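You operate a simulated robot arm through the tools that you are given. There is no shell and no other tool. Be economical: measure what you need, move in short steps, check, and stop when the job is done.

You run a simulated robot arm. Do the job below in one go: nothing can be reset, and whatever is moved stays where it is left.

JOB
Loosen the screw of clamped block T and take the block out.
Fine: loosen the thumb screw before the clamp opens; block into the blue block tray; close the empty clamp; the other screws stay tight.

Only the result counts: the job must be done as asked and must still hold three seconds after the hand-in. Knocking over, shifting, dropping, spilling or breaking anything else fails it.

ROBOT AND FRAMES
A 7-joint arm with a two-finger parallel gripper on a trunk, on a base that drives. Base frame: it is fixed to the floor where the robot stands at the start and does not move with it; the origin is under the middle of the robot, x ahead of it, y to its left, z up; the surface under the hand at the start is at about z = 0.78. Lengths are in m, angles in degrees, forces in N, time in s.
With the tool pointing down near the work surface it reaches from about 0.22 to 0.58 m from the robot's upright axis, wherever it stands. Its first joint turns from -166.0 to 166.0 degrees. Places, roughly: inside of the blue block tray [0.4, 0, 0.8]; red-tipped lever [0.5, 0.2, 0.9]; seat of the bench clamp [0.5, 0.1, 0.8]; silver thumb screw [0.5, 0.1, 0.8]. Payload 3.4 kg.
Tool frame: the origin (TCP) lies between the finger pads and is the grasp point; the fingertips stand 0.03 m ahead of it; z points along the fingers, y is the line along which they close. Largest opening 0.094 m; finger width 0.028, thickness 0.01; the body of the gripper, 0.05 by 0.096 m, starts 0.055 m behind the TCP.
Orientation is that of the tool frame in the base frame, as a unit quaternion [x, y, z, w]. With the fingers straight down and closing along the base's y, the tool's x points along the base's -x, its y along +y and its z along -z.

CONTROLS
- The arm moves only by the tool apply_moves. Its argument "moves" is a list of rows, each an object (a shift or turn left out is 0, a gripper value left out holds the last) with "rot": the turn, a rotation vector about the base's x, y, z in degrees, a list of three; "xyz": the shift along the base's x, y, z in m, a list of three; "claw": the finger opening in m, from 0 to 0.094. In form: [{"rot": [ax, ay, az], "xyz": [dx, dy, dz], "claw": claw}, ...]. A call has 1 to 10 rows; each row is the pose to reach, as a shift and turn from the pose commanded when the call began. Rows are played at 5 a second. More than 0.05 m and 8.6 degrees between two rows, or a gripper value outside its range, and nothing of the call is played. A pose out of reach is approached as far as the arm can. The call stops where the force on the tool passes 40 N (or 10 N more than at its start, if that is more) or the arm is blocked; 0.2 s more then pass. The fingers move at their own pace (about 0.072 m/s each) and stop on an object; they squeeze with about 28 N. The grip force told is the motor's: it shows also when the fingers shut on nothing. Time passes only in rows, and 0.2 s behind the last, so rows that repeat a pose let the fingers close. It gives the time, the measured TCP pose, the force on the tool (base axes), the opening and the grip force at its end, in the units of the frame above (readings bear some noise), with the torque about the TCP (base axes, N m) and any sound that the robot's microphone picked up.
- Cameras (640 x 400 px; columns grow to the right, rows downward): "scene" is now at [0.0149, 0.1553, 1.6301]; the picture's right is [-0.22, -0.98, 0.00], its down [-0.73, 0.16, -0.66] and it looks along [0.64, -0.14, -0.75] (base axes); focal length 247 px, centre (320, 200). "wrist" rides on the gripper at [0.076, 0.014, -0.102] in the tool frame; the picture's right is [-0.18, 0.98, 0.00], its down [-0.75, -0.14, -0.64] and it looks along [-0.63, -0.12, 0.77] (tool axes); focal length 243 px, centre (320, 200). There is no depth. A picture from a camera that has moved, and an enlarged one, comes with that camera's place and axes in the base frame and with its lens. The place of the scene camera against the robot may be out by one fixed shift of up to 0.025 m in any direction.
- camera(camera): a new picture of that camera. The clock stands still meanwhile.
- lift_body(by): slides the trunk up (or, below 0, down) by that many m; the arm and the scene camera ride with it, the base frame stays. It gives what a move gives, with no picture.
- steer(legs): drives the robot by 1 to 6 legs, each [ahead, left, turn to the left] in m, m and degrees, along the robot's own axes; the way and the turn of a leg run together, so that a leg with both is an arc; at most 1.5 m and 180 degrees a leg. The arm and the cameras ride along, it lands a little off, and it stops where it bumps. It gives what a move gives.
- pan_tilt(pan, tilt): turns the head with the scene camera to pan (to the left, within 155 degrees either way) and tilt (down, from -29 to 69), counted from straight ahead of the robot. It gives what a move gives.
- close_up(camera, box): a new picture of the part [left, top, right, bottom] of that camera's present view, enlarged. The clock stands still meanwhile.
- finish_job(): hands the job in; it is judged then, once.

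Work in short steps. Places have to be worked out from the pictures, the camera data and where the tool is seen: move nearer, look again, correct. Check each grasp and each placing, and mend what went wrong. You have 120 turns and 90 pictures in all, those below and enlarged ones among them. Open the gripper and draw the arm clear of the work before you hand the job in, unless the task says otherwise; then end with one line.

The tools are called after "Emit:" as name(argument=value, ...) on one line, values as JSON. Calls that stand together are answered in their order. apply_moves: Moves the arm, as the interface text tells. Its arguments: {"type":"object","properties":{"moves":{"type":"array"}},"required":["moves"]} The other tools are called the same way: lift_body (by) slides the trunk up or down; steer (legs) drives the base; pan_tilt (pan, tilt) turns the head that bears the scene camera; camera (camera) takes a picture; close_up (camera, box) takes an enlarged picture of a part of a camera's view; finish_job () hands the job in.

At the start:

```text
time_s: 0.0
eef_pos: [0.3741, -0.0448, 1.2197]
tool_rot: [0.0, 1.0, 0.0, 0.0]
contact_force: [-0.6, 0.2, 0.6]
torque: [0.03, 0.01, 0.03]
width: 0.0942
grip_force: 0.1
trunk travel left (down, up): [-0.3, 0.086]
robot x, y, heading: [-0.0029, 0.0003, -0.0]
head pan, tilt: [-12.5, 48.7]
```

scene: 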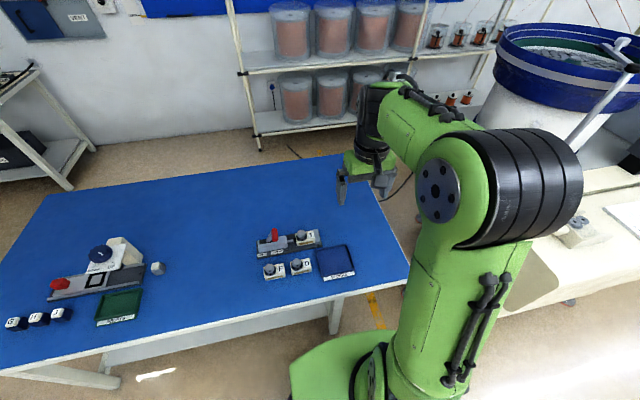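
wrist: 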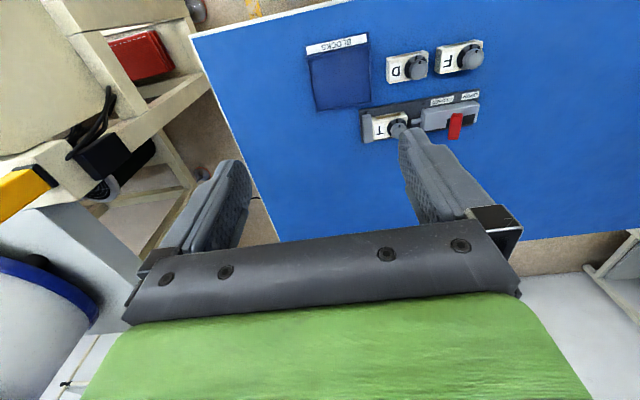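

I start by enlarging both views around the clamp with block T.

Emit:
close_up(camera="wrist", box=[290, 20, 500, 151])

Emit:
close_up(camera="scene", box=[240, 215, 368, 295])

```text
3.05 times, centred on (395, 86) of wrist
camera zoom: at [0.2988, -0.0327, 1.3229], right [0.18, 0.98, 0.0], down [0.75, -0.14, 0.64], along [0.63, -0.12, -0.77], focal length 739 px, centre (91, 549)
```

zoom: 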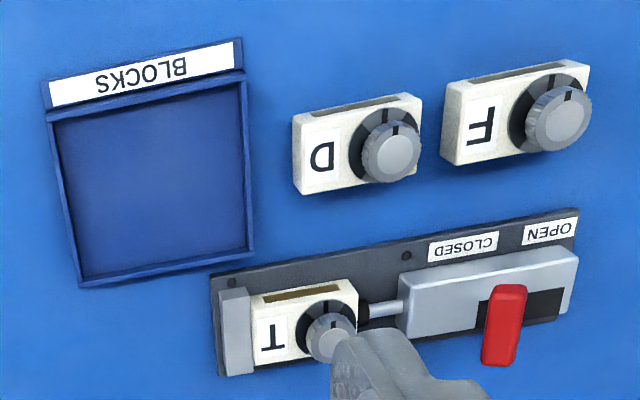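

```text
5.00 times, centred on (304, 255) of scene
camera zoom: at [0.0149, 0.1553, 1.6301], right [-0.22, -0.98, 0.0], down [-0.73, 0.16, -0.66], along [0.64, -0.14, -0.75], focal length 1236 px, centre (400, -75)
```

zoom: 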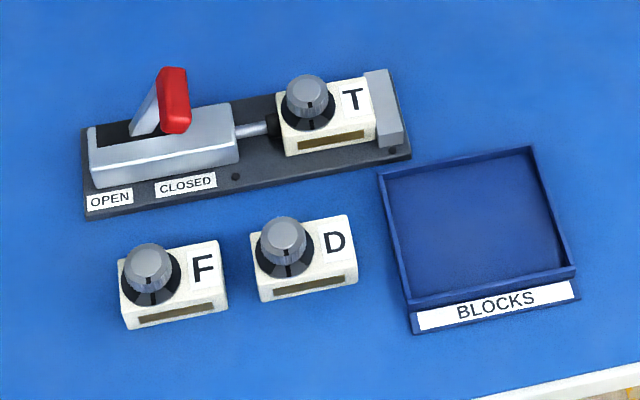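

T's knob is at about (0.537, 0.087) and the lever tip at about (0.51, 0.18); the tray centre is near (0.436, -0.016). I move above the knob, staying high, and look again.

Emit:
apply_moves(moves=[{"xyz": [0.02, 0.019, -0.03]}, {"xyz": [0.04, 0.038, -0.06]}, {"xyz": [0.06, 0.057, -0.09]}, {"xyz": [0.08, 0.076, -0.12]}, {"xyz": [0.1, 0.095, -0.15]}, {"xyz": [0.12, 0.112, -0.18]}, {"xyz": [0.14, 0.132, -0.21]}, {"xyz": [0.16, 0.132, -0.24]}])

Emit:
camera(camera="wrist")

Emit:
camera(camera="scene")

```text
time_s: 1.8
eef_pos: [0.5339, 0.0846, 0.9789]
tool_rot: [-0.001, 1.0, 0.0, 0.0]
contact_force: [0.0, -0.7, 0.1]
torque: [-0.01, 0.03, -0.01]
width: 0.0937
grip_force: 0.2
trunk travel left (down, up): [-0.3, 0.086]
robot x, y, heading: [0.0004, 0.0011, 0.3]
head pan, tilt: [-12.5, 48.7]
```

```text
85 pictures are left
camera wrist: at [0.4582, 0.0984, 1.0825], right [0.18, 0.98, 0.0], down [0.75, -0.14, 0.64], along [0.63, -0.12, -0.77], focal length 243 px, centre (320, 200)
```

wrist: 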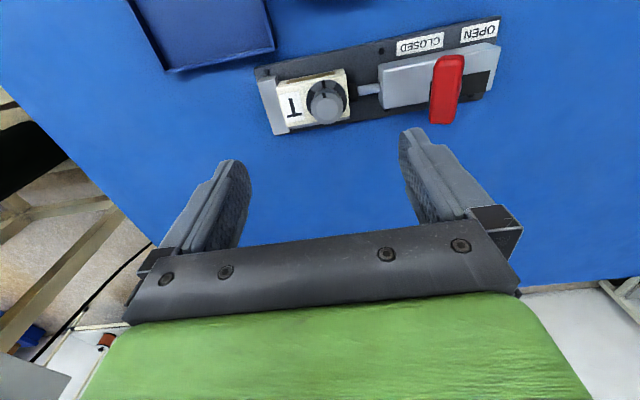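

```text
84 pictures are left
camera scene: at [0.0165, 0.1551, 1.6301], right [-0.22, -0.98, 0.0], down [-0.73, 0.16, -0.66], along [0.64, -0.14, -0.75], focal length 247 px, centre (320, 200)
```

scene: 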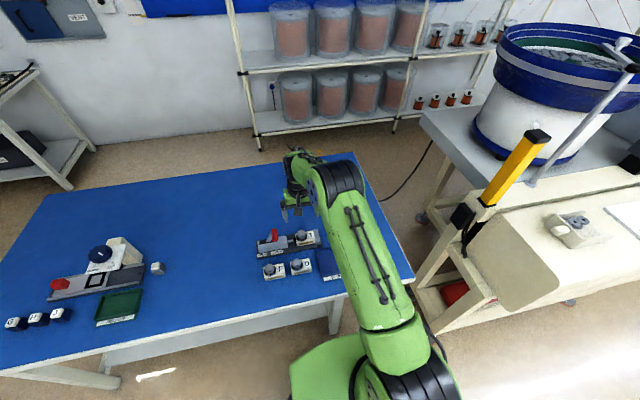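

The knob triangulates to about (0.541, 0.0895, 0.83). I enlarge to read the dial and its surroundings.

Emit:
close_up(camera="wrist", box=[240, 10, 512, 180])

Emit:
close_up(camera="scene", box=[240, 215, 352, 285])

```text
2.35 times, centred on (376, 95) of wrist
camera zoom: at [0.4582, 0.0984, 1.0825], right [0.18, 0.98, 0.0], down [0.75, -0.14, 0.64], along [0.63, -0.12, -0.77], focal length 571 px, centre (188, 447)
```

zoom: 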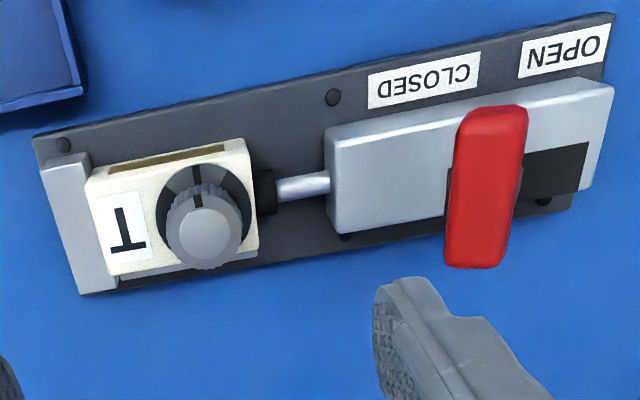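

```text
5.71 times, centred on (296, 250) of scene
camera zoom: at [0.0165, 0.1551, 1.6301], right [-0.22, -0.98, 0.0], down [-0.73, 0.16, -0.66], along [0.64, -0.14, -0.75], focal length 1413 px, centre (457, -86)
```

zoom: 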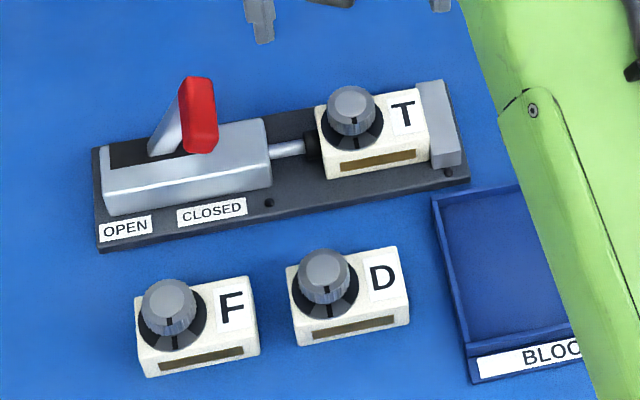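

The rail runs along base y, the block spans about x .518–.56 and y .042–.113, its top is near z .805 and the knob top near .83. I descend to just above the knob with a narrower opening and look.

Emit:
apply_moves(moves=[{"xyz": [0.004, 0.003, -0.03], "claw": 0.06}, {"xyz": [0.007, 0.005, -0.06], "claw": 0.06}, {"xyz": [0.007, 0.005, -0.08], "claw": 0.06}, {"xyz": [0.007, 0.005, -0.08], "claw": 0.06}])

Emit:
camera(camera="wrist")

Emit:
close_up(camera="scene", box=[240, 195, 352, 265])

```text
time_s: 2.8
eef_pos: [0.5425, 0.0905, 0.8996]
tool_rot: [0.0, 1.0, 0.0, 0.0]
contact_force: [-0.3, 0.0, 0.8]
torque: [-0.04, 0.01, 0.0]
width: 0.06
grip_force: 0.2
trunk travel left (down, up): [-0.3, 0.086]
robot x, y, heading: [0.0016, -0.0005, 0.1]
head pan, tilt: [-12.5, 48.7]
```

```text
81 pictures are left
camera wrist: at [0.4662, 0.1037, 1.003], right [0.18, 0.98, 0.0], down [0.75, -0.14, 0.64], along [0.63, -0.12, -0.77], focal length 243 px, centre (320, 200)
```

wrist: 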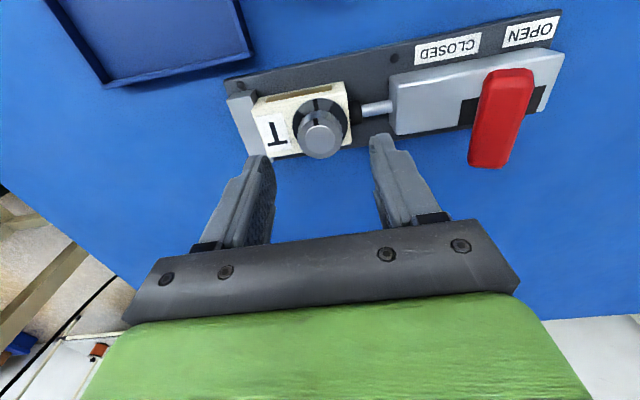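

```text
5.71 times, centred on (296, 230) of scene
camera zoom: at [0.0147, 0.1553, 1.6301], right [-0.22, -0.98, 0.0], down [-0.73, 0.16, -0.66], along [0.64, -0.14, -0.75], focal length 1413 px, centre (457, 29)
```

zoom: 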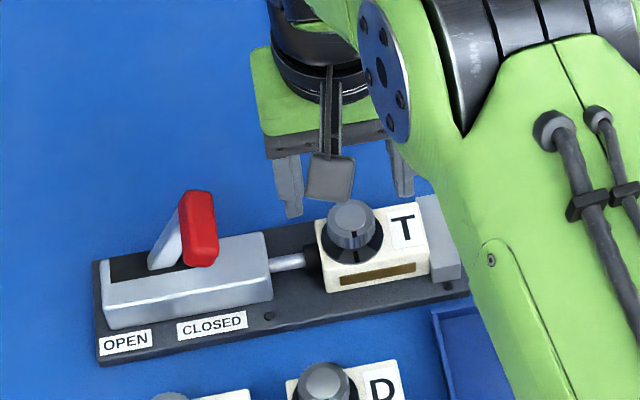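

I enlarge the knob from the present wrist pose to pin down its centre.

Emit:
close_up(camera="wrist", box=[240, 70, 400, 170])

```text
4.00 times, centred on (320, 120) of wrist
camera zoom: at [0.4662, 0.1037, 1.003], right [0.18, 0.98, 0.0], down [0.75, -0.14, 0.64], along [0.63, -0.12, -0.77], focal length 970 px, centre (320, 520)
```

zoom: 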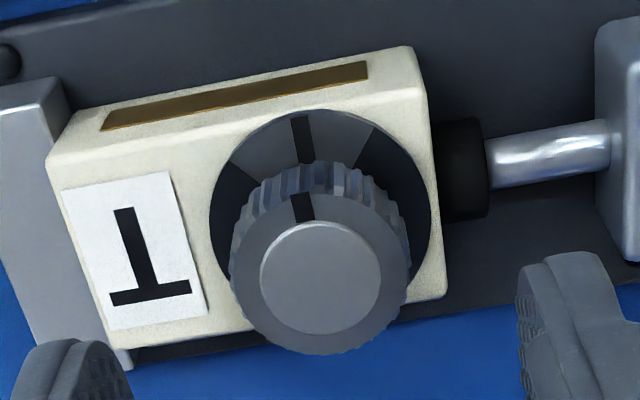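

Knob centre is about (0.546, 0.0885), top z≈0.835, block top ≈0.808. I descend around the knob with the fingers at z≈0.813.

Emit:
apply_moves(moves=[{"xyz": [0.004, -0.0015, -0.02]}, {"xyz": [0.004, -0.0015, -0.038]}, {"xyz": [0.004, -0.0015, -0.048]}, {"xyz": [0.004, -0.0015, -0.056]}, {"xyz": [0.004, -0.0015, -0.056]}])

Emit:
close_up(camera="wrist", box=[200, 90, 440, 240])

```text
time_s: 3.9
eef_pos: [0.5496, 0.0893, 0.8511]
tool_rot: [0.001, 1.0, 0.001, 0.008]
contact_force: [-8.1, 0.3, 24.7]
torque: [-0.78, 0.62, -0.33]
width: 0.0602
grip_force: 0.3
trunk travel left (down, up): [-0.3, 0.086]
robot x, y, heading: [-0.0029, -0.0003, 0.2]
head pan, tilt: [-12.5, 48.7]
stopped in row 5: the force on the tool passed its limit at 44 N (the readings are from after the stop); the commanded pose is now the measured one
```

```text
2.67 times, centred on (320, 165) of wrist
camera zoom: at [0.4705, 0.103, 0.9536], right [0.19, 0.98, 0.0], down [0.74, -0.14, 0.65], along [0.64, -0.12, -0.76], focal length 647 px, centre (320, 293)
```

zoom: 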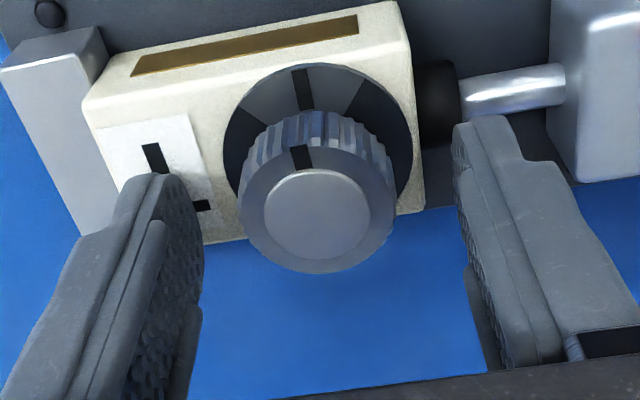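

The left finger touched the block top at tip z≈0.821, so the block and knob are about 13 mm higher than estimated, which puts the knob centre near (0.540, 0.089) with its top at about 0.848. I rise 6 mm, level the tool and shift onto it.

Emit:
apply_moves(moves=[{"xyz": [0, 0, 0.008], "rot": [0, 0.9, 0]}, {"xyz": [-0.008, 0, 0.008], "rot": [0, 0.9, 0]}, {"xyz": [-0.0085, 0, 0.005], "rot": [0, 0.9, 0]}])

Emit:
close_up(camera="wrist", box=[200, 90, 440, 240])

Emit:
close_up(camera="scene", box=[240, 195, 352, 265])

```text
time_s: 4.7
eef_pos: [0.5417, 0.09, 0.8512]
tool_rot: [0.001, 1.0, 0.0, -0.003]
contact_force: [0.3, -0.5, 0.4]
torque: [0.0, -0.01, -0.01]
width: 0.0599
grip_force: 0.1
trunk travel left (down, up): [-0.3, 0.086]
robot x, y, heading: [0.0002, 0.0006, 0.2]
head pan, tilt: [-12.5, 48.7]
```

```text
2.67 times, centred on (320, 165) of wrist
camera zoom: at [0.4662, 0.103, 0.9557], right [0.19, 0.98, 0.0], down [0.76, -0.14, 0.64], along [0.63, -0.12, -0.77], focal length 647 px, centre (320, 293)
```

zoom: 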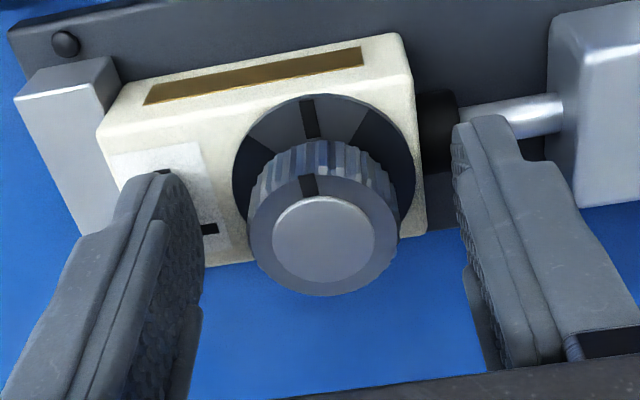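

```text
5.71 times, centred on (296, 230) of scene
camera zoom: at [0.0157, 0.1554, 1.63], right [-0.22, -0.98, 0.0], down [-0.73, 0.16, -0.66], along [0.64, -0.14, -0.75], focal length 1413 px, centre (457, 29)
```

zoom: 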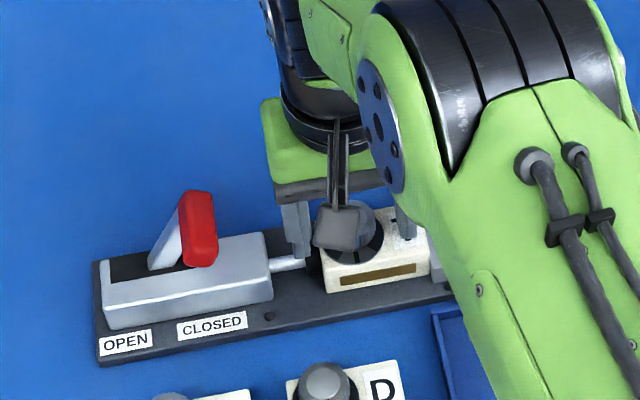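

The knob sits midway between the fingers and about 2 mm towards the robot; I shift 2 mm and close on it.

Emit:
apply_moves(moves=[{"xyz": [-0.002, -0.0005, 0.001], "claw": 0.045}, {"xyz": [-0.002, -0.0005, 0.001], "claw": 0.02}, {"xyz": [-0.002, -0.0005, 0.001], "claw": 0.02}, {"xyz": [-0.002, -0.0005, 0.001], "claw": 0.02}])

Emit:
close_up(camera="wrist", box=[200, 90, 440, 240])

```text
time_s: 5.7
eef_pos: [0.5397, 0.0898, 0.8519]
tool_rot: [0.0, 1.0, 0.001, -0.002]
contact_force: [-0.6, 6.3, -0.1]
torque: [0.16, -0.02, -0.01]
width: 0.0307
grip_force: 27.6
trunk travel left (down, up): [-0.3, 0.086]
robot x, y, heading: [-0.0013, -0.0002, -0.1]
head pan, tilt: [-12.5, 48.7]
```

```text
2.67 times, centred on (320, 165) of wrist
camera zoom: at [0.4636, 0.1037, 0.9565], right [0.18, 0.98, 0.0], down [0.76, -0.14, 0.64], along [0.63, -0.12, -0.77], focal length 647 px, centre (320, 293)
```

zoom: 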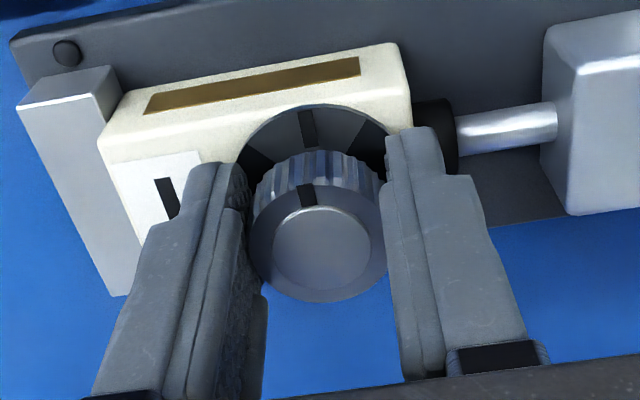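

The knob is held (0.031 m). I turn it counter-clockwise from above (+z) by 40° and check.

Emit:
apply_moves(moves=[{"xyz": [0, 0.0007, 0], "rot": [0, 0, 8]}, {"xyz": [0, 0.0007, 0], "rot": [0, 0, 16]}, {"xyz": [0, 0.0007, 0], "rot": [0, 0, 24]}, {"xyz": [0, 0.0007, 0], "rot": [0, 0, 32]}, {"xyz": [0, 0.0007, 0], "rot": [0, 0, 40]}])

Emit:
close_up(camera="wrist", box=[200, 90, 440, 240])

```text
time_s: 6.9
eef_pos: [0.539, 0.0899, 0.8521]
tool_rot: [-0.343, 0.939, -0.001, -0.002]
contact_force: [2.5, 2.1, -0.2]
torque: [0.04, -0.1, -0.02]
width: 0.031
grip_force: 27.7
trunk travel left (down, up): [-0.3, 0.086]
robot x, y, heading: [0.0041, 0.001, -0.0]
head pan, tilt: [-12.5, 48.7]
```

```text
2.67 times, centred on (320, 165) of wrist
camera zoom: at [0.4727, 0.0508, 0.9565], right [-0.49, 0.87, 0.0], down [0.67, 0.38, 0.64], along [0.56, 0.31, -0.77], focal length 647 px, centre (320, 293)
```

zoom: 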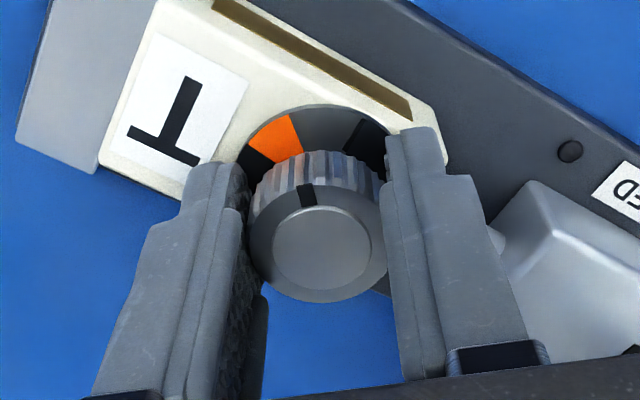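

The knob turns with the grip and an orange loosening mark shows on the dial. I turn a further 48° and check.

Emit:
apply_moves(moves=[{"rot": [0, 0, 8]}, {"rot": [0, 0, 16]}, {"rot": [0, 0, 24]}, {"rot": [0, 0, 32]}, {"rot": [0, 0, 40]}, {"rot": [0, 0, 48]}])

Emit:
close_up(camera="wrist", box=[200, 90, 440, 240])

```text
time_s: 8.3
eef_pos: [0.5412, 0.0885, 0.8522]
tool_rot: [-0.695, 0.719, -0.001, -0.002]
contact_force: [8.7, -0.2, -4.1]
torque: [-0.05, -0.26, -0.02]
width: 0.0307
grip_force: 28.0
trunk travel left (down, up): [-0.3, 0.086]
robot x, y, heading: [0.0022, -0.003, -0.3]
head pan, tilt: [-12.5, 48.7]
```

```text
2.67 times, centred on (320, 165) of wrist
camera zoom: at [0.5242, 0.013, 0.9567], right [-0.98, 0.22, 0.0], down [0.17, 0.75, 0.64], along [0.14, 0.62, -0.77], focal length 647 px, centre (320, 293)
```

zoom: 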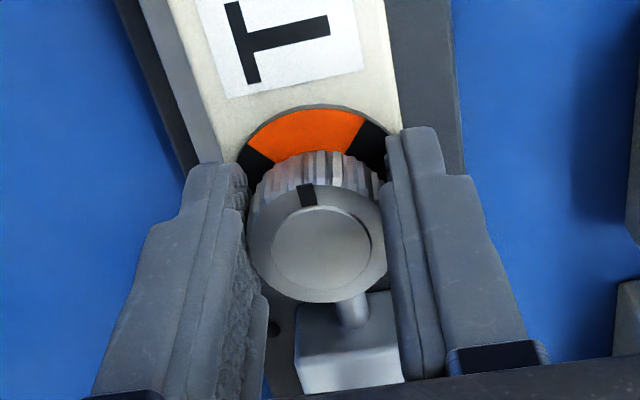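

The window is now wholly orange (loose). I add 6° for margin and see whether it stays so.

Emit:
apply_moves(moves=[{"rot": [0, 0, 6]}, {"rot": [0, 0, 6]}])

Emit:
close_up(camera="wrist", box=[200, 90, 440, 240])

```text
time_s: 8.9
eef_pos: [0.5402, 0.0885, 0.8535]
tool_rot: [0.731, -0.683, 0.001, 0.002]
contact_force: [8.4, -4.9, -1.5]
torque: [-0.28, -0.31, -0.08]
width: 0.0306
grip_force: 28.0
trunk travel left (down, up): [-0.3, 0.086]
robot x, y, heading: [0.0018, 0.0024, -0.2]
head pan, tilt: [-12.5, 48.7]
```

```text
2.67 times, centred on (320, 165) of wrist
camera zoom: at [0.532, 0.011, 0.9571], right [-0.99, 0.12, 0.0], down [0.09, 0.77, 0.64], along [0.07, 0.63, -0.77], focal length 647 px, centre (320, 293)
```

zoom: 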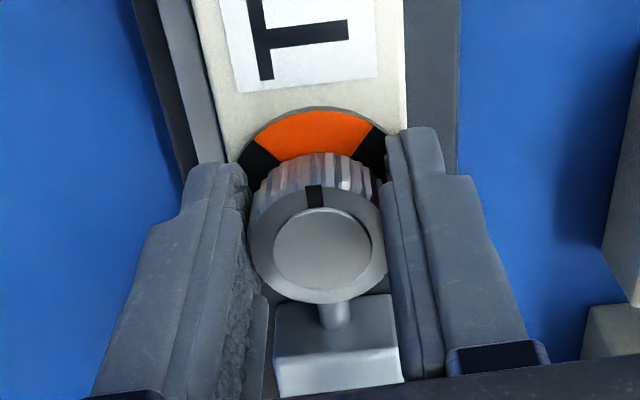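

Resistance appeared and the knob stayed put at about 90°, so it is at its loose stop. I release and rise straight up, then turn the tool back.

Emit:
apply_moves(moves=[{"claw": 0.055}, {"claw": 0.055}, {"xyz": [0, 0, 0.03]}, {"xyz": [0, 0, 0.07]}, {"xyz": [0, 0, 0.11]}, {"xyz": [-0.02, 0.02, 0.14]}, {"xyz": [-0.04, 0.04, 0.14]}])

Emit:
camera(camera="wrist")

Emit:
close_up(camera="scene", box=[240, 205, 352, 275])

```text
time_s: 10.5
eef_pos: [0.5007, 0.133, 0.9923]
tool_rot: [0.731, -0.682, 0.002, 0.003]
contact_force: [-0.6, -0.1, -0.3]
torque: [0.01, 0.05, -0.01]
width: 0.0551
grip_force: 0.0
trunk travel left (down, up): [-0.3, 0.086]
robot x, y, heading: [0.0006, -0.0002, 0.2]
head pan, tilt: [-12.5, 48.7]
```

```text
71 pictures are left
camera wrist: at [0.4917, 0.0547, 1.0961], right [-0.99, 0.12, 0.0], down [0.09, 0.76, 0.64], along [0.07, 0.63, -0.77], focal length 243 px, centre (320, 200)
```

wrist: 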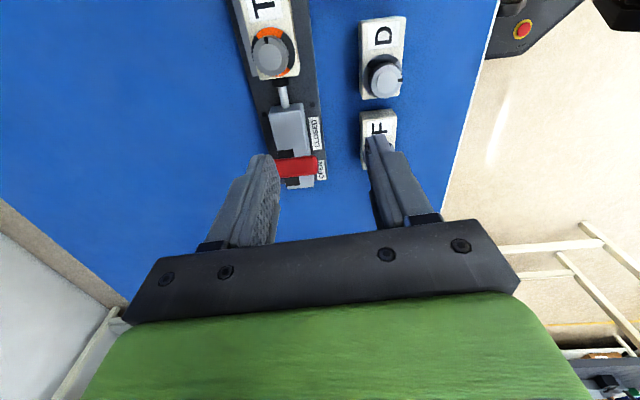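

```text
5.71 times, centred on (296, 240) of scene
camera zoom: at [0.0147, 0.1561, 1.63], right [-0.22, -0.98, 0.0], down [-0.73, 0.16, -0.66], along [0.64, -0.14, -0.75], focal length 1413 px, centre (457, -29)
```

zoom: 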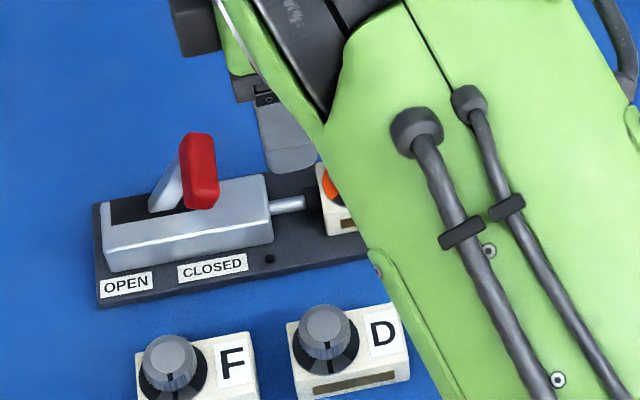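

T's dial shows orange. Now the lever: I enlarge it from here, looking along +y.

Emit:
close_up(camera="wrist", box=[220, 80, 380, 180])

```text
4.00 times, centred on (300, 130) of wrist
camera zoom: at [0.4917, 0.0547, 1.0961], right [-0.99, 0.12, 0.0], down [0.09, 0.76, 0.64], along [0.07, 0.63, -0.77], focal length 970 px, centre (400, 480)
```

zoom: 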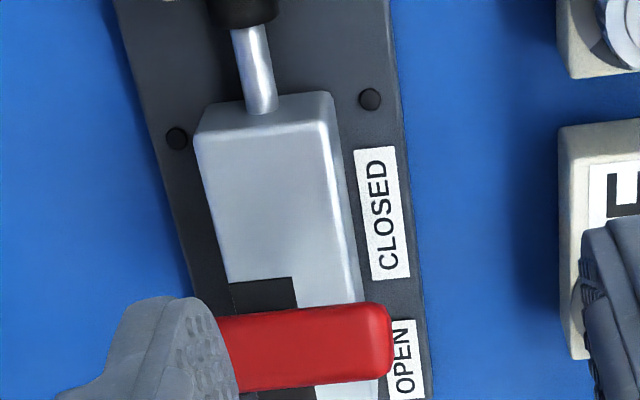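

The red handle is a bar along x on the lever's top. I move back toward −y and lower for a flatter view to fix its height.

Emit:
apply_moves(moves=[{"xyz": [0.01, -0.03, -0.02], "claw": 0.03}, {"xyz": [0.02, -0.06, -0.05], "claw": 0.0}, {"xyz": [0.03, -0.075, -0.07]}, {"xyz": [0.03, -0.075, -0.07]}])

Emit:
close_up(camera="wrist", box=[200, 0, 440, 150])

```text
time_s: 11.5
eef_pos: [0.5283, 0.0549, 0.9243]
tool_rot: [0.732, -0.682, 0.0, 0.002]
contact_force: [0.3, -0.4, -0.6]
torque: [-0.03, 0.04, -0.01]
width: 0.0
grip_force: 28.1
trunk travel left (down, up): [-0.3, 0.086]
robot x, y, heading: [-0.0043, -0.0026, 0.0]
head pan, tilt: [-12.5, 48.7]
```

```text
2.67 times, centred on (320, 75) of wrist
camera zoom: at [0.5196, -0.0227, 1.0279], right [-0.99, 0.12, 0.0], down [0.09, 0.76, 0.64], along [0.07, 0.63, -0.77], focal length 647 px, centre (320, 533)
```

zoom: 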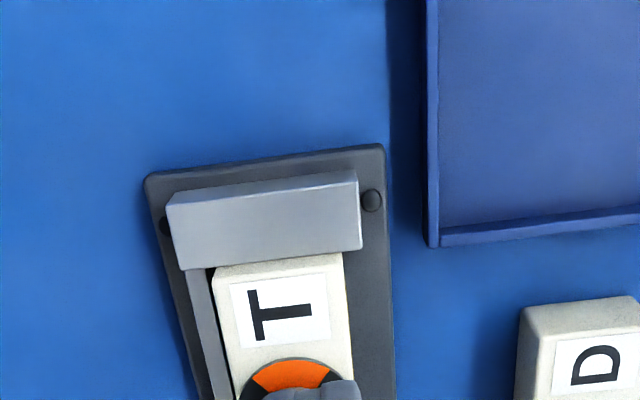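

Handle bar: x≈.509–.548, y≈.18, z≈.89, leaning toward −y about a pivot near y≈.217. Opening/closing it would take the hand to about 0.59 m from the axis, so I raise the hand and shift the robot 8 cm left first.

Emit:
apply_moves(moves=[{"xyz": [0, 0, 0.04]}, {"xyz": [0, 0, 0.08]}, {"xyz": [0, 0, 0.08]}])

Emit:
steer(legs=[[0, 0.08, 0]])

Emit:
camera(camera="wrist")

Emit:
camera(camera="scene")

```text
time_s: 12.3
eef_pos: [0.5304, 0.0552, 1.0041]
tool_rot: [0.731, -0.683, 0.001, 0.004]
contact_force: [-0.8, 0.0, 0.2]
torque: [-0.02, 0.0, -0.01]
width: 0.0001
grip_force: 28.1
trunk travel left (down, up): [-0.3, 0.086]
robot x, y, heading: [-0.0015, -0.0038, -0.1]
head pan, tilt: [-12.5, 48.7]
```

```text
time_s: 13.4
eef_pos: [0.5301, 0.1354, 1.004]
tool_rot: [0.731, -0.683, 0.002, 0.002]
contact_force: [0.2, -0.1, -0.1]
torque: [-0.07, 0.04, -0.02]
width: 0.0001
grip_force: 27.8
trunk travel left (down, up): [-0.3, 0.086]
robot x, y, heading: [-0.0032, 0.0791, -0.0]
head pan, tilt: [-12.5, 48.7]
```

```text
67 pictures are left
camera wrist: at [0.5213, 0.0593, 1.1077], right [-0.99, 0.12, 0.0], down [0.09, 0.77, 0.64], along [0.07, 0.63, -0.77], focal length 243 px, centre (320, 200)
```

wrist: 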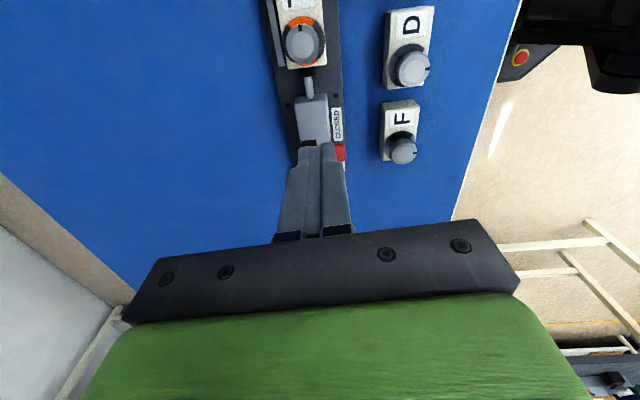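

```text
66 pictures are left
camera scene: at [0.0149, 0.2382, 1.6299], right [-0.22, -0.98, 0.0], down [-0.73, 0.16, -0.66], along [0.64, -0.14, -0.75], focal length 247 px, centre (320, 200)
```

scene: 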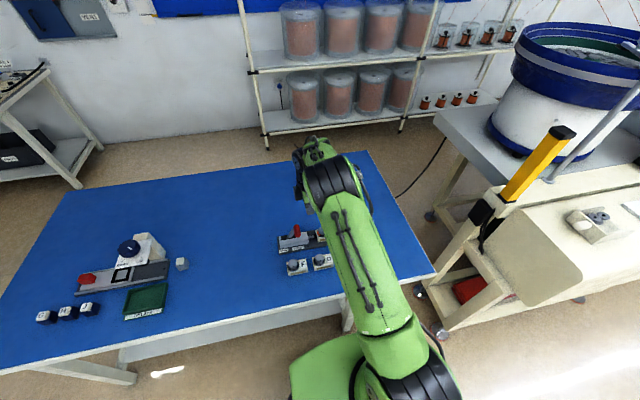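

The drive landed well. With the closed fingers I descend at y≈.135, on the −y side of the handle, tips at z≈.867.

Emit:
apply_moves(moves=[{"xyz": [0.002, 0, -0.04]}, {"xyz": [0.002, 0, -0.08]}, {"xyz": [0.002, 0, -0.107]}, {"xyz": [0.002, 0, -0.107]}])

Emit:
close_up(camera="scene", box=[256, 200, 352, 260])

Emit:
camera(camera="wrist")

```text
time_s: 14.4
eef_pos: [0.5305, 0.1354, 0.8964]
tool_rot: [0.731, -0.682, 0.001, 0.003]
contact_force: [0.3, -0.2, 0.4]
torque: [-0.02, -0.01, -0.02]
width: 0.0003
grip_force: 27.8
trunk travel left (down, up): [-0.3, 0.086]
robot x, y, heading: [0.0004, 0.0846, 0.1]
head pan, tilt: [-12.5, 48.7]
```

```text
6.67 times, centred on (304, 230) of scene
camera zoom: at [0.0146, 0.2363, 1.6301], right [-0.22, -0.98, 0.0], down [-0.73, 0.16, -0.66], along [0.64, -0.14, -0.75], focal length 1649 px, centre (427, 0)
```

zoom: 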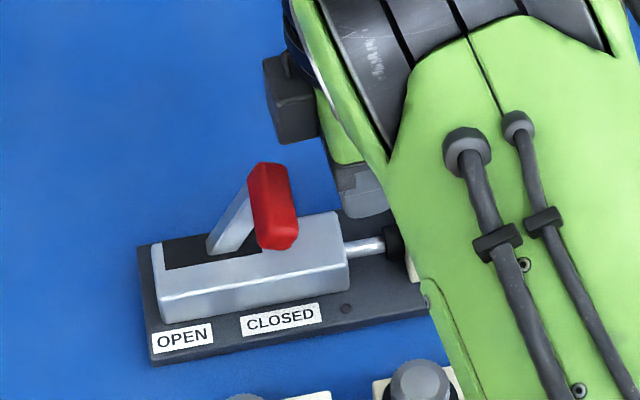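

```text
64 pictures are left
camera wrist: at [0.523, 0.059, 0.9995], right [-0.99, 0.12, 0.0], down [0.09, 0.76, 0.64], along [0.07, 0.63, -0.77], focal length 243 px, centre (320, 200)
```

wrist: 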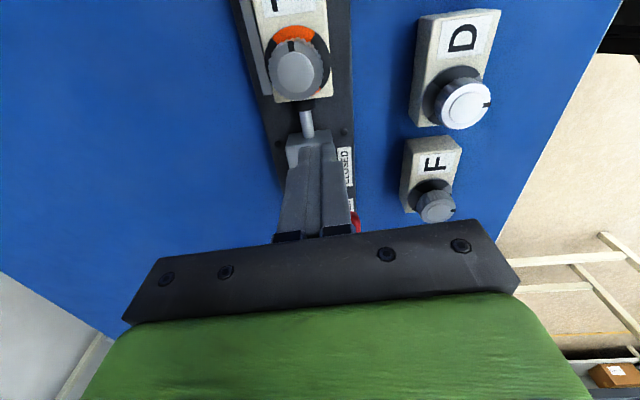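

Clear of everything. I push +y in small steps.

Emit:
apply_moves(moves=[{"xyz": [0, 0.012, 0]}, {"xyz": [0, 0.024, 0]}, {"xyz": [0, 0.036, 0]}, {"xyz": [0, 0.048, 0]}])

Emit:
close_up(camera="scene", box=[256, 200, 352, 260])

```text
time_s: 15.4
eef_pos: [0.5336, 0.1855, 0.897]
tool_rot: [0.732, -0.682, 0.0, 0.003]
contact_force: [0.4, -0.1, 0.2]
torque: [0.02, -0.03, 0.01]
width: 0.0
grip_force: 27.7
trunk travel left (down, up): [-0.3, 0.086]
robot x, y, heading: [0.0028, 0.079, 0.0]
head pan, tilt: [-12.5, 48.7]
```

```text
6.67 times, centred on (304, 230) of scene
camera zoom: at [0.0151, 0.2368, 1.63], right [-0.22, -0.98, 0.0], down [-0.73, 0.16, -0.66], along [0.64, -0.14, -0.75], focal length 1649 px, centre (427, 0)
```

zoom: 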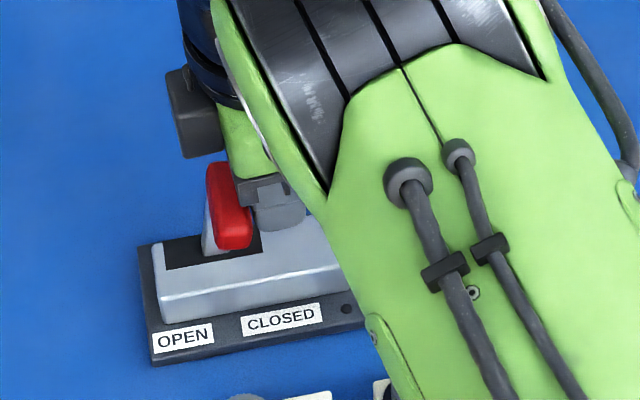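

The lever follows with no resistance and is now upright. I continue pushing.

Emit:
apply_moves(moves=[{"xyz": [0, 0.012, 0]}, {"xyz": [0, 0.024, 0]}, {"xyz": [0, 0.034, 0]}, {"xyz": [0, 0.042, 0]}])

Emit:
close_up(camera="scene", box=[256, 200, 352, 260])

```text
time_s: 16.4
eef_pos: [0.5314, 0.2245, 0.8974]
tool_rot: [0.731, -0.683, 0.001, 0.002]
contact_force: [-0.6, 0.8, -0.1]
torque: [-0.03, 0.0, 0.0]
width: 0.0001
grip_force: 27.9
trunk travel left (down, up): [-0.3, 0.086]
robot x, y, heading: [-0.0025, 0.0785, -0.1]
head pan, tilt: [-12.5, 48.7]
```

```text
6.67 times, centred on (304, 230) of scene
camera zoom: at [0.0148, 0.2363, 1.6301], right [-0.22, -0.98, 0.0], down [-0.73, 0.16, -0.66], along [0.64, -0.14, -0.75], focal length 1649 px, centre (427, 0)
```

zoom: 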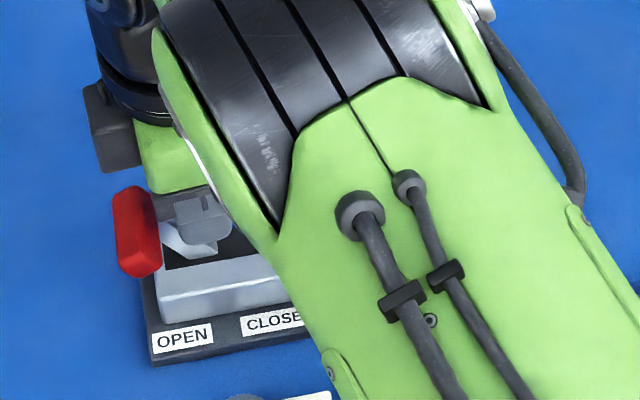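

The lever has gone over to the open side. I back off and rise to inspect the lever and plunger.

Emit:
apply_moves(moves=[{"xyz": [0, -0.01, 0.02]}, {"xyz": [0, -0.02, 0.05]}, {"xyz": [0, -0.06, 0.09]}, {"xyz": [0, -0.1, 0.12]}])

Emit:
camera(camera="wrist")

Emit:
close_up(camera="scene", box=[256, 200, 352, 260])

```text
refused: row 3 steps farther than a row can; nothing moved
```

```text
61 pictures are left
camera wrist: at [0.524, 0.1481, 1.0007], right [-0.99, 0.12, 0.0], down [0.09, 0.76, 0.64], along [0.07, 0.63, -0.77], focal length 243 px, centre (320, 200)
```

wrist: 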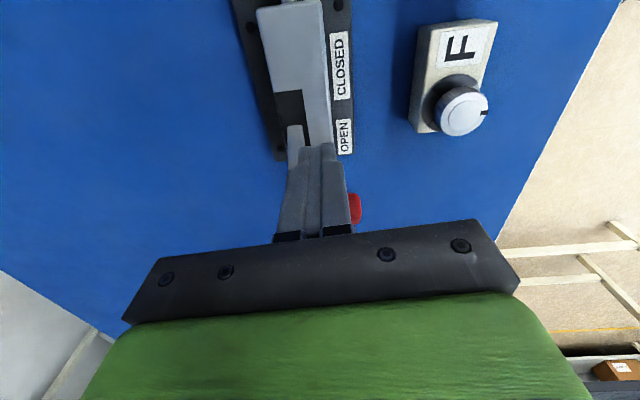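

```text
6.67 times, centred on (304, 230) of scene
camera zoom: at [0.0148, 0.2363, 1.6301], right [-0.22, -0.98, 0.0], down [-0.73, 0.16, -0.66], along [0.64, -0.14, -0.75], focal length 1649 px, centre (427, 0)
```

zoom: 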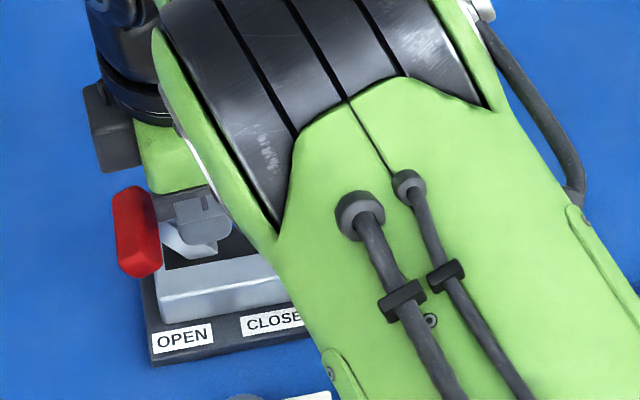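

One row was too long a step, so nothing moved; I repeat with smaller steps.

Emit:
apply_moves(moves=[{"xyz": [0, -0.01, 0.03]}, {"xyz": [0, -0.02, 0.07]}, {"xyz": [0, -0.05, 0.1]}, {"xyz": [0, -0.085, 0.12]}, {"xyz": [0, -0.12, 0.12]}])

Emit:
camera(camera="wrist")

Emit:
close_up(camera="scene", box=[256, 200, 352, 260])

```text
time_s: 17.6
eef_pos: [0.5322, 0.1059, 1.0172]
tool_rot: [0.731, -0.682, 0.001, 0.003]
contact_force: [-1.3, 0.2, 1.1]
torque: [0.04, 0.0, -0.02]
width: 0.0
grip_force: 28.0
trunk travel left (down, up): [-0.3, 0.086]
robot x, y, heading: [-0.0009, 0.0808, 0.3]
head pan, tilt: [-12.5, 48.7]
```

```text
59 pictures are left
camera wrist: at [0.5228, 0.029, 1.1206], right [-0.99, 0.12, 0.0], down [0.09, 0.76, 0.64], along [0.07, 0.64, -0.77], focal length 243 px, centre (320, 200)
```

wrist: 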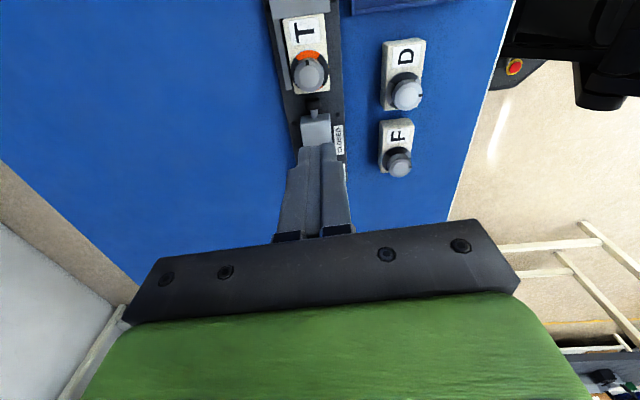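

```text
6.67 times, centred on (304, 230) of scene
camera zoom: at [0.0152, 0.235, 1.6302], right [-0.22, -0.98, 0.0], down [-0.73, 0.16, -0.66], along [0.64, -0.14, -0.75], focal length 1649 px, centre (427, 0)
```

zoom: 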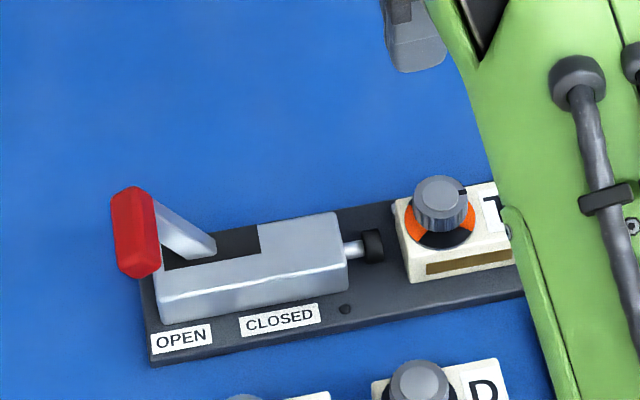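

The lever is open and the plunger retracted. Now I look closely at block T and the strip beside it.

Emit:
close_up(camera="wrist", box=[240, 0, 400, 100])

```text
4.00 times, centred on (320, 50) of wrist
camera zoom: at [0.5228, 0.029, 1.1206], right [-0.99, 0.12, 0.0], down [0.09, 0.76, 0.64], along [0.07, 0.64, -0.77], focal length 970 px, centre (320, 800)
```

zoom: 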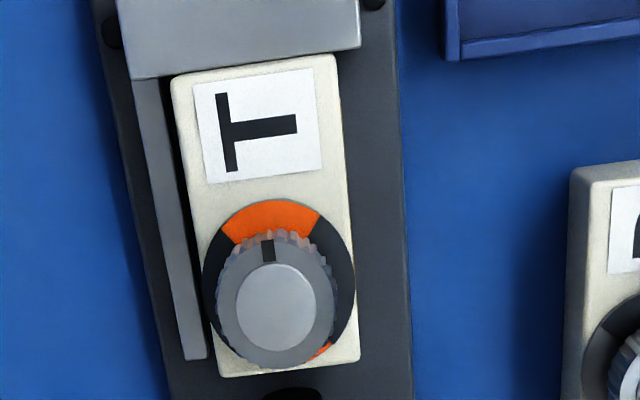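

The block's width lies along x with a low guide strip close on its +x side. I go above the block with the fingers closing along x (yaw −4°), opening 0.062, and stop at TCP z≈.885 to check.

Emit:
apply_moves(moves=[{"xyz": [0.004, -0.013, -0.03], "rot": [0, 0, -4], "claw": 0.062}, {"xyz": [0.008, -0.027, -0.065], "rot": [0, 0, -4], "claw": 0.062}, {"xyz": [0.008, -0.027, -0.1], "rot": [0, 0, -4]}, {"xyz": [0.008, -0.027, -0.132], "rot": [0, 0, -4]}, {"xyz": [0.008, -0.027, -0.132], "rot": [0, 0, -4]}])

Emit:
camera(camera="wrist")

```text
time_s: 18.8
eef_pos: [0.5399, 0.078, 0.8843]
tool_rot: [-0.707, 0.708, -0.001, -0.002]
contact_force: [0.3, 1.4, 0.6]
torque: [0.02, -0.02, 0.0]
width: 0.0617
grip_force: 0.0
trunk travel left (down, up): [-0.3, 0.086]
robot x, y, heading: [-0.001, 0.0801, 0.3]
head pan, tilt: [-12.5, 48.7]
```

```text
56 pictures are left
camera wrist: at [0.5267, 0.0011, 0.9879], right [-0.98, 0.19, 0.0], down [0.14, 0.76, 0.64], along [0.12, 0.63, -0.77], focal length 243 px, centre (320, 200)
```

wrist: 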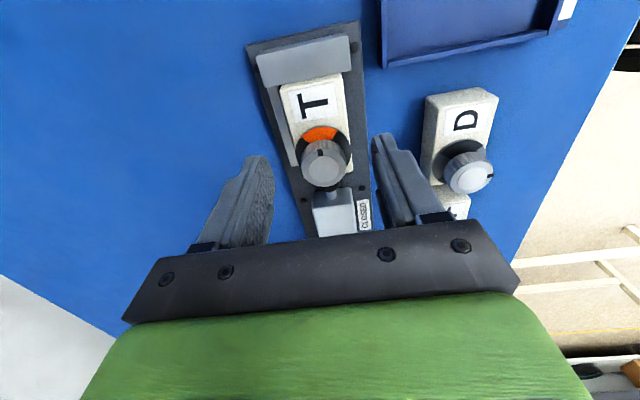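

Alignment looks right: the knob is mid between the fingers. I descend to TCP z≈.840.

Emit:
apply_moves(moves=[{"xyz": [0, 0, -0.02]}, {"xyz": [0, 0, -0.03]}, {"xyz": [0, 0, -0.038]}, {"xyz": [0, 0, -0.044]}])

Emit:
camera(camera="wrist")

```text
time_s: 19.8
eef_pos: [0.5414, 0.0798, 0.8408]
tool_rot: [-0.706, 0.708, 0.0, -0.002]
contact_force: [1.3, -0.3, -0.8]
torque: [-0.01, -0.05, -0.01]
width: 0.0619
grip_force: 0.0
trunk travel left (down, up): [-0.3, 0.086]
robot x, y, heading: [-0.0004, 0.0827, -0.3]
head pan, tilt: [-12.5, 48.7]
```

```text
55 pictures are left
camera wrist: at [0.5267, 0.0024, 0.9444], right [-0.98, 0.19, 0.0], down [0.14, 0.76, 0.64], along [0.12, 0.63, -0.77], focal length 243 px, centre (320, 200)
```

wrist: 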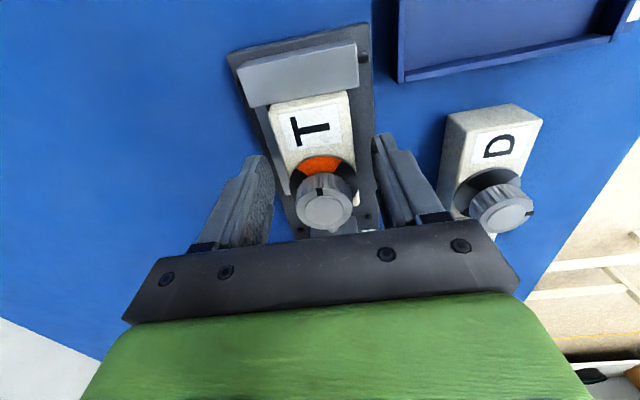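

Fingertips are about 1 cm below the block top with no contact. I try 4 mm lower and then close gently.

Emit:
apply_moves(moves=[{"xyz": [0, 0, -0.002]}, {"xyz": [0, 0, -0.004]}, {"xyz": [0, 0, -0.004], "claw": 0.05}, {"xyz": [0, 0, -0.004], "claw": 0.03}, {"xyz": [0, 0, -0.004], "claw": 0.03}])

Emit:
close_up(camera="wrist", box=[200, 80, 440, 230])

```text
time_s: 21.0
eef_pos: [0.5399, 0.0785, 0.8372]
tool_rot: [-0.706, 0.708, -0.001, -0.003]
contact_force: [0.2, -0.3, -1.1]
torque: [-0.03, 0.02, 0.03]
width: 0.0418
grip_force: 27.9
trunk travel left (down, up): [-0.3, 0.086]
robot x, y, heading: [-0.0007, 0.078, 0.0]
head pan, tilt: [-12.5, 48.7]
```

```text
2.67 times, centred on (320, 155) of wrist
camera zoom: at [0.5263, 0.0018, 0.9405], right [-0.98, 0.19, 0.0], down [0.14, 0.76, 0.64], along [0.12, 0.63, -0.77], focal length 647 px, centre (320, 320)
```

zoom: 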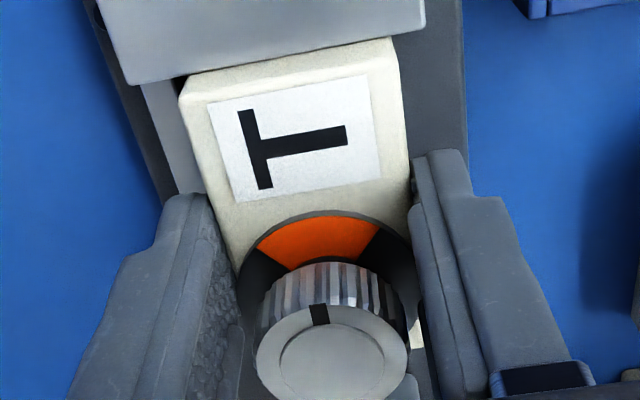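

Gripped at 0.042 m, the block width. I lift 5 mm, then straight up in steps.

Emit:
apply_moves(moves=[{"xyz": [0, 0, 0.005]}, {"xyz": [0, 0.001, 0.02]}, {"xyz": [0, 0.001, 0.05]}, {"xyz": [0, 0.001, 0.08]}])

Emit:
camera(camera="wrist")

Emit:
camera(camera="scene")

```text
time_s: 22.0
eef_pos: [0.5375, 0.0785, 0.9161]
tool_rot: [0.708, -0.707, 0.001, 0.003]
contact_force: [-0.6, 0.0, -2.3]
torque: [-0.03, 0.0, 0.04]
width: 0.0416
grip_force: 28.3
trunk travel left (down, up): [-0.3, 0.086]
robot x, y, heading: [-0.003, 0.0799, -0.1]
head pan, tilt: [-12.5, 48.7]
```

```text
53 pictures are left
camera wrist: at [0.5249, 0.0017, 1.0199], right [-0.98, 0.18, 0.0], down [0.14, 0.76, 0.64], along [0.12, 0.63, -0.77], focal length 243 px, centre (320, 200)
```

wrist: 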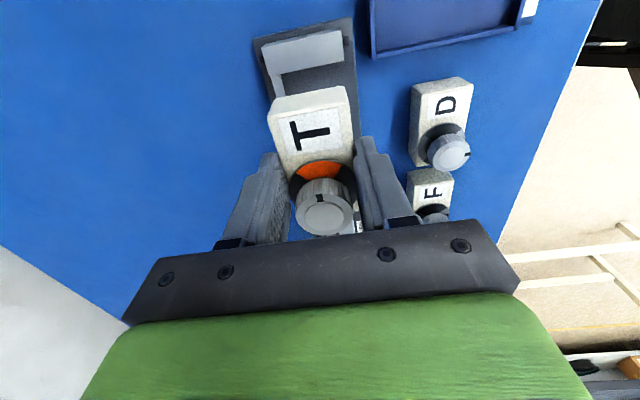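

```text
52 pictures are left
camera scene: at [0.0145, 0.2362, 1.6301], right [-0.22, -0.98, 0.0], down [-0.73, 0.16, -0.66], along [0.64, -0.14, -0.75], focal length 247 px, centre (320, 200)
```

scene: 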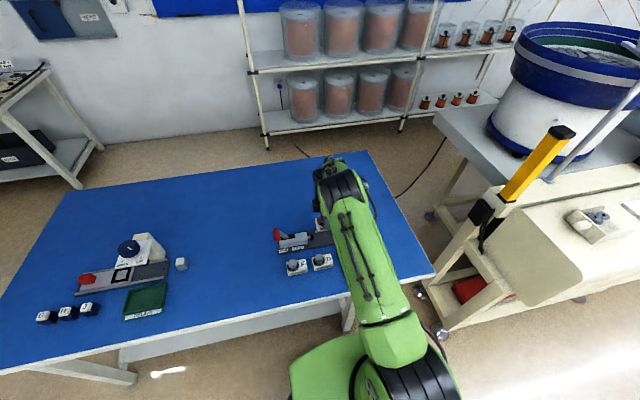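

T is held and out of the clamp. The tray inside spans about x .385–.49, y −.073–.044; I carry the block above its centre (.438, −.015).

Emit:
apply_moves(moves=[{"xyz": [-0.01, -0.025, 0.01]}, {"xyz": [-0.03, -0.05, 0.01]}, {"xyz": [-0.06, -0.075, 0.01]}, {"xyz": [-0.09, -0.093, 0.01]}, {"xyz": [-0.101, -0.094, 0.0]}, {"xyz": [-0.101, -0.094, 0.0]}])

Emit:
camera(camera="wrist")

Emit:
camera(camera="scene")

```text
time_s: 23.4
eef_pos: [0.4397, -0.0159, 0.9167]
tool_rot: [-0.706, 0.708, 0.0, -0.002]
contact_force: [0.1, 0.7, -2.0]
torque: [0.02, -0.02, -0.02]
width: 0.0413
grip_force: 28.4
trunk travel left (down, up): [-0.3, 0.086]
robot x, y, heading: [0.001, 0.0822, 0.1]
head pan, tilt: [-12.5, 48.7]
```

```text
51 pictures are left
camera wrist: at [0.4255, -0.0931, 1.0209], right [-0.98, 0.19, 0.0], down [0.14, 0.76, 0.64], along [0.12, 0.63, -0.77], focal length 243 px, centre (320, 200)
```

wrist: 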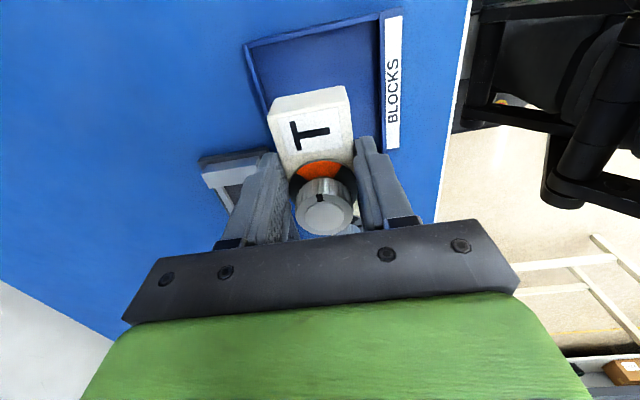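

```text
50 pictures are left
camera scene: at [0.0149, 0.2359, 1.6301], right [-0.22, -0.98, 0.0], down [-0.73, 0.16, -0.66], along [0.64, -0.14, -0.75], focal length 247 px, centre (320, 200)
```

scene: 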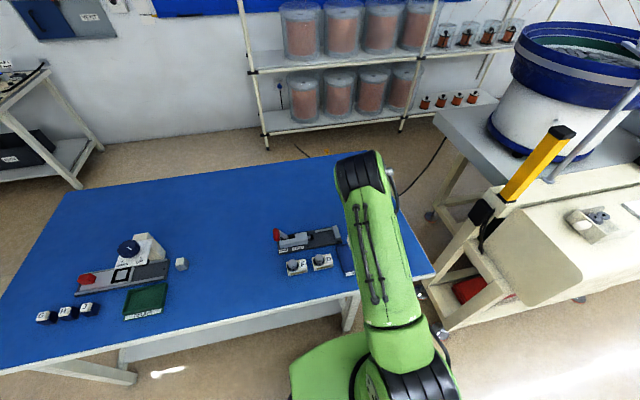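

Tray corners agree with my estimate, so the block is centred. I lower slowly until it touches the tray floor.

Emit:
apply_moves(moves=[{"xyz": [0, 0, -0.03]}, {"xyz": [0, 0, -0.055]}, {"xyz": [0, 0, -0.07]}, {"xyz": [0, 0, -0.076]}, {"xyz": [0, 0, -0.08]}])

Emit:
camera(camera="wrist")

```text
time_s: 24.6
eef_pos: [0.4399, -0.0144, 0.8364]
tool_rot: [-0.706, 0.708, -0.001, -0.003]
contact_force: [-0.4, -0.3, -1.5]
torque: [0.01, 0.01, -0.02]
width: 0.0414
grip_force: 28.0
trunk travel left (down, up): [-0.3, 0.086]
robot x, y, heading: [-0.0031, 0.0811, -0.2]
head pan, tilt: [-12.5, 48.7]
```

```text
49 pictures are left
camera wrist: at [0.4254, -0.0914, 0.94], right [-0.98, 0.19, 0.0], down [0.14, 0.76, 0.64], along [0.12, 0.63, -0.77], focal length 243 px, centre (320, 200)
```

wrist: 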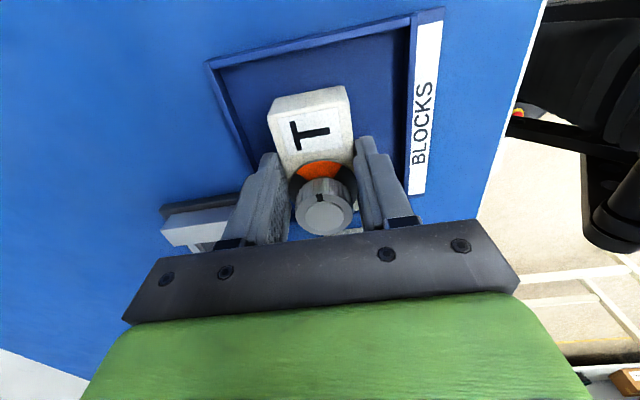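

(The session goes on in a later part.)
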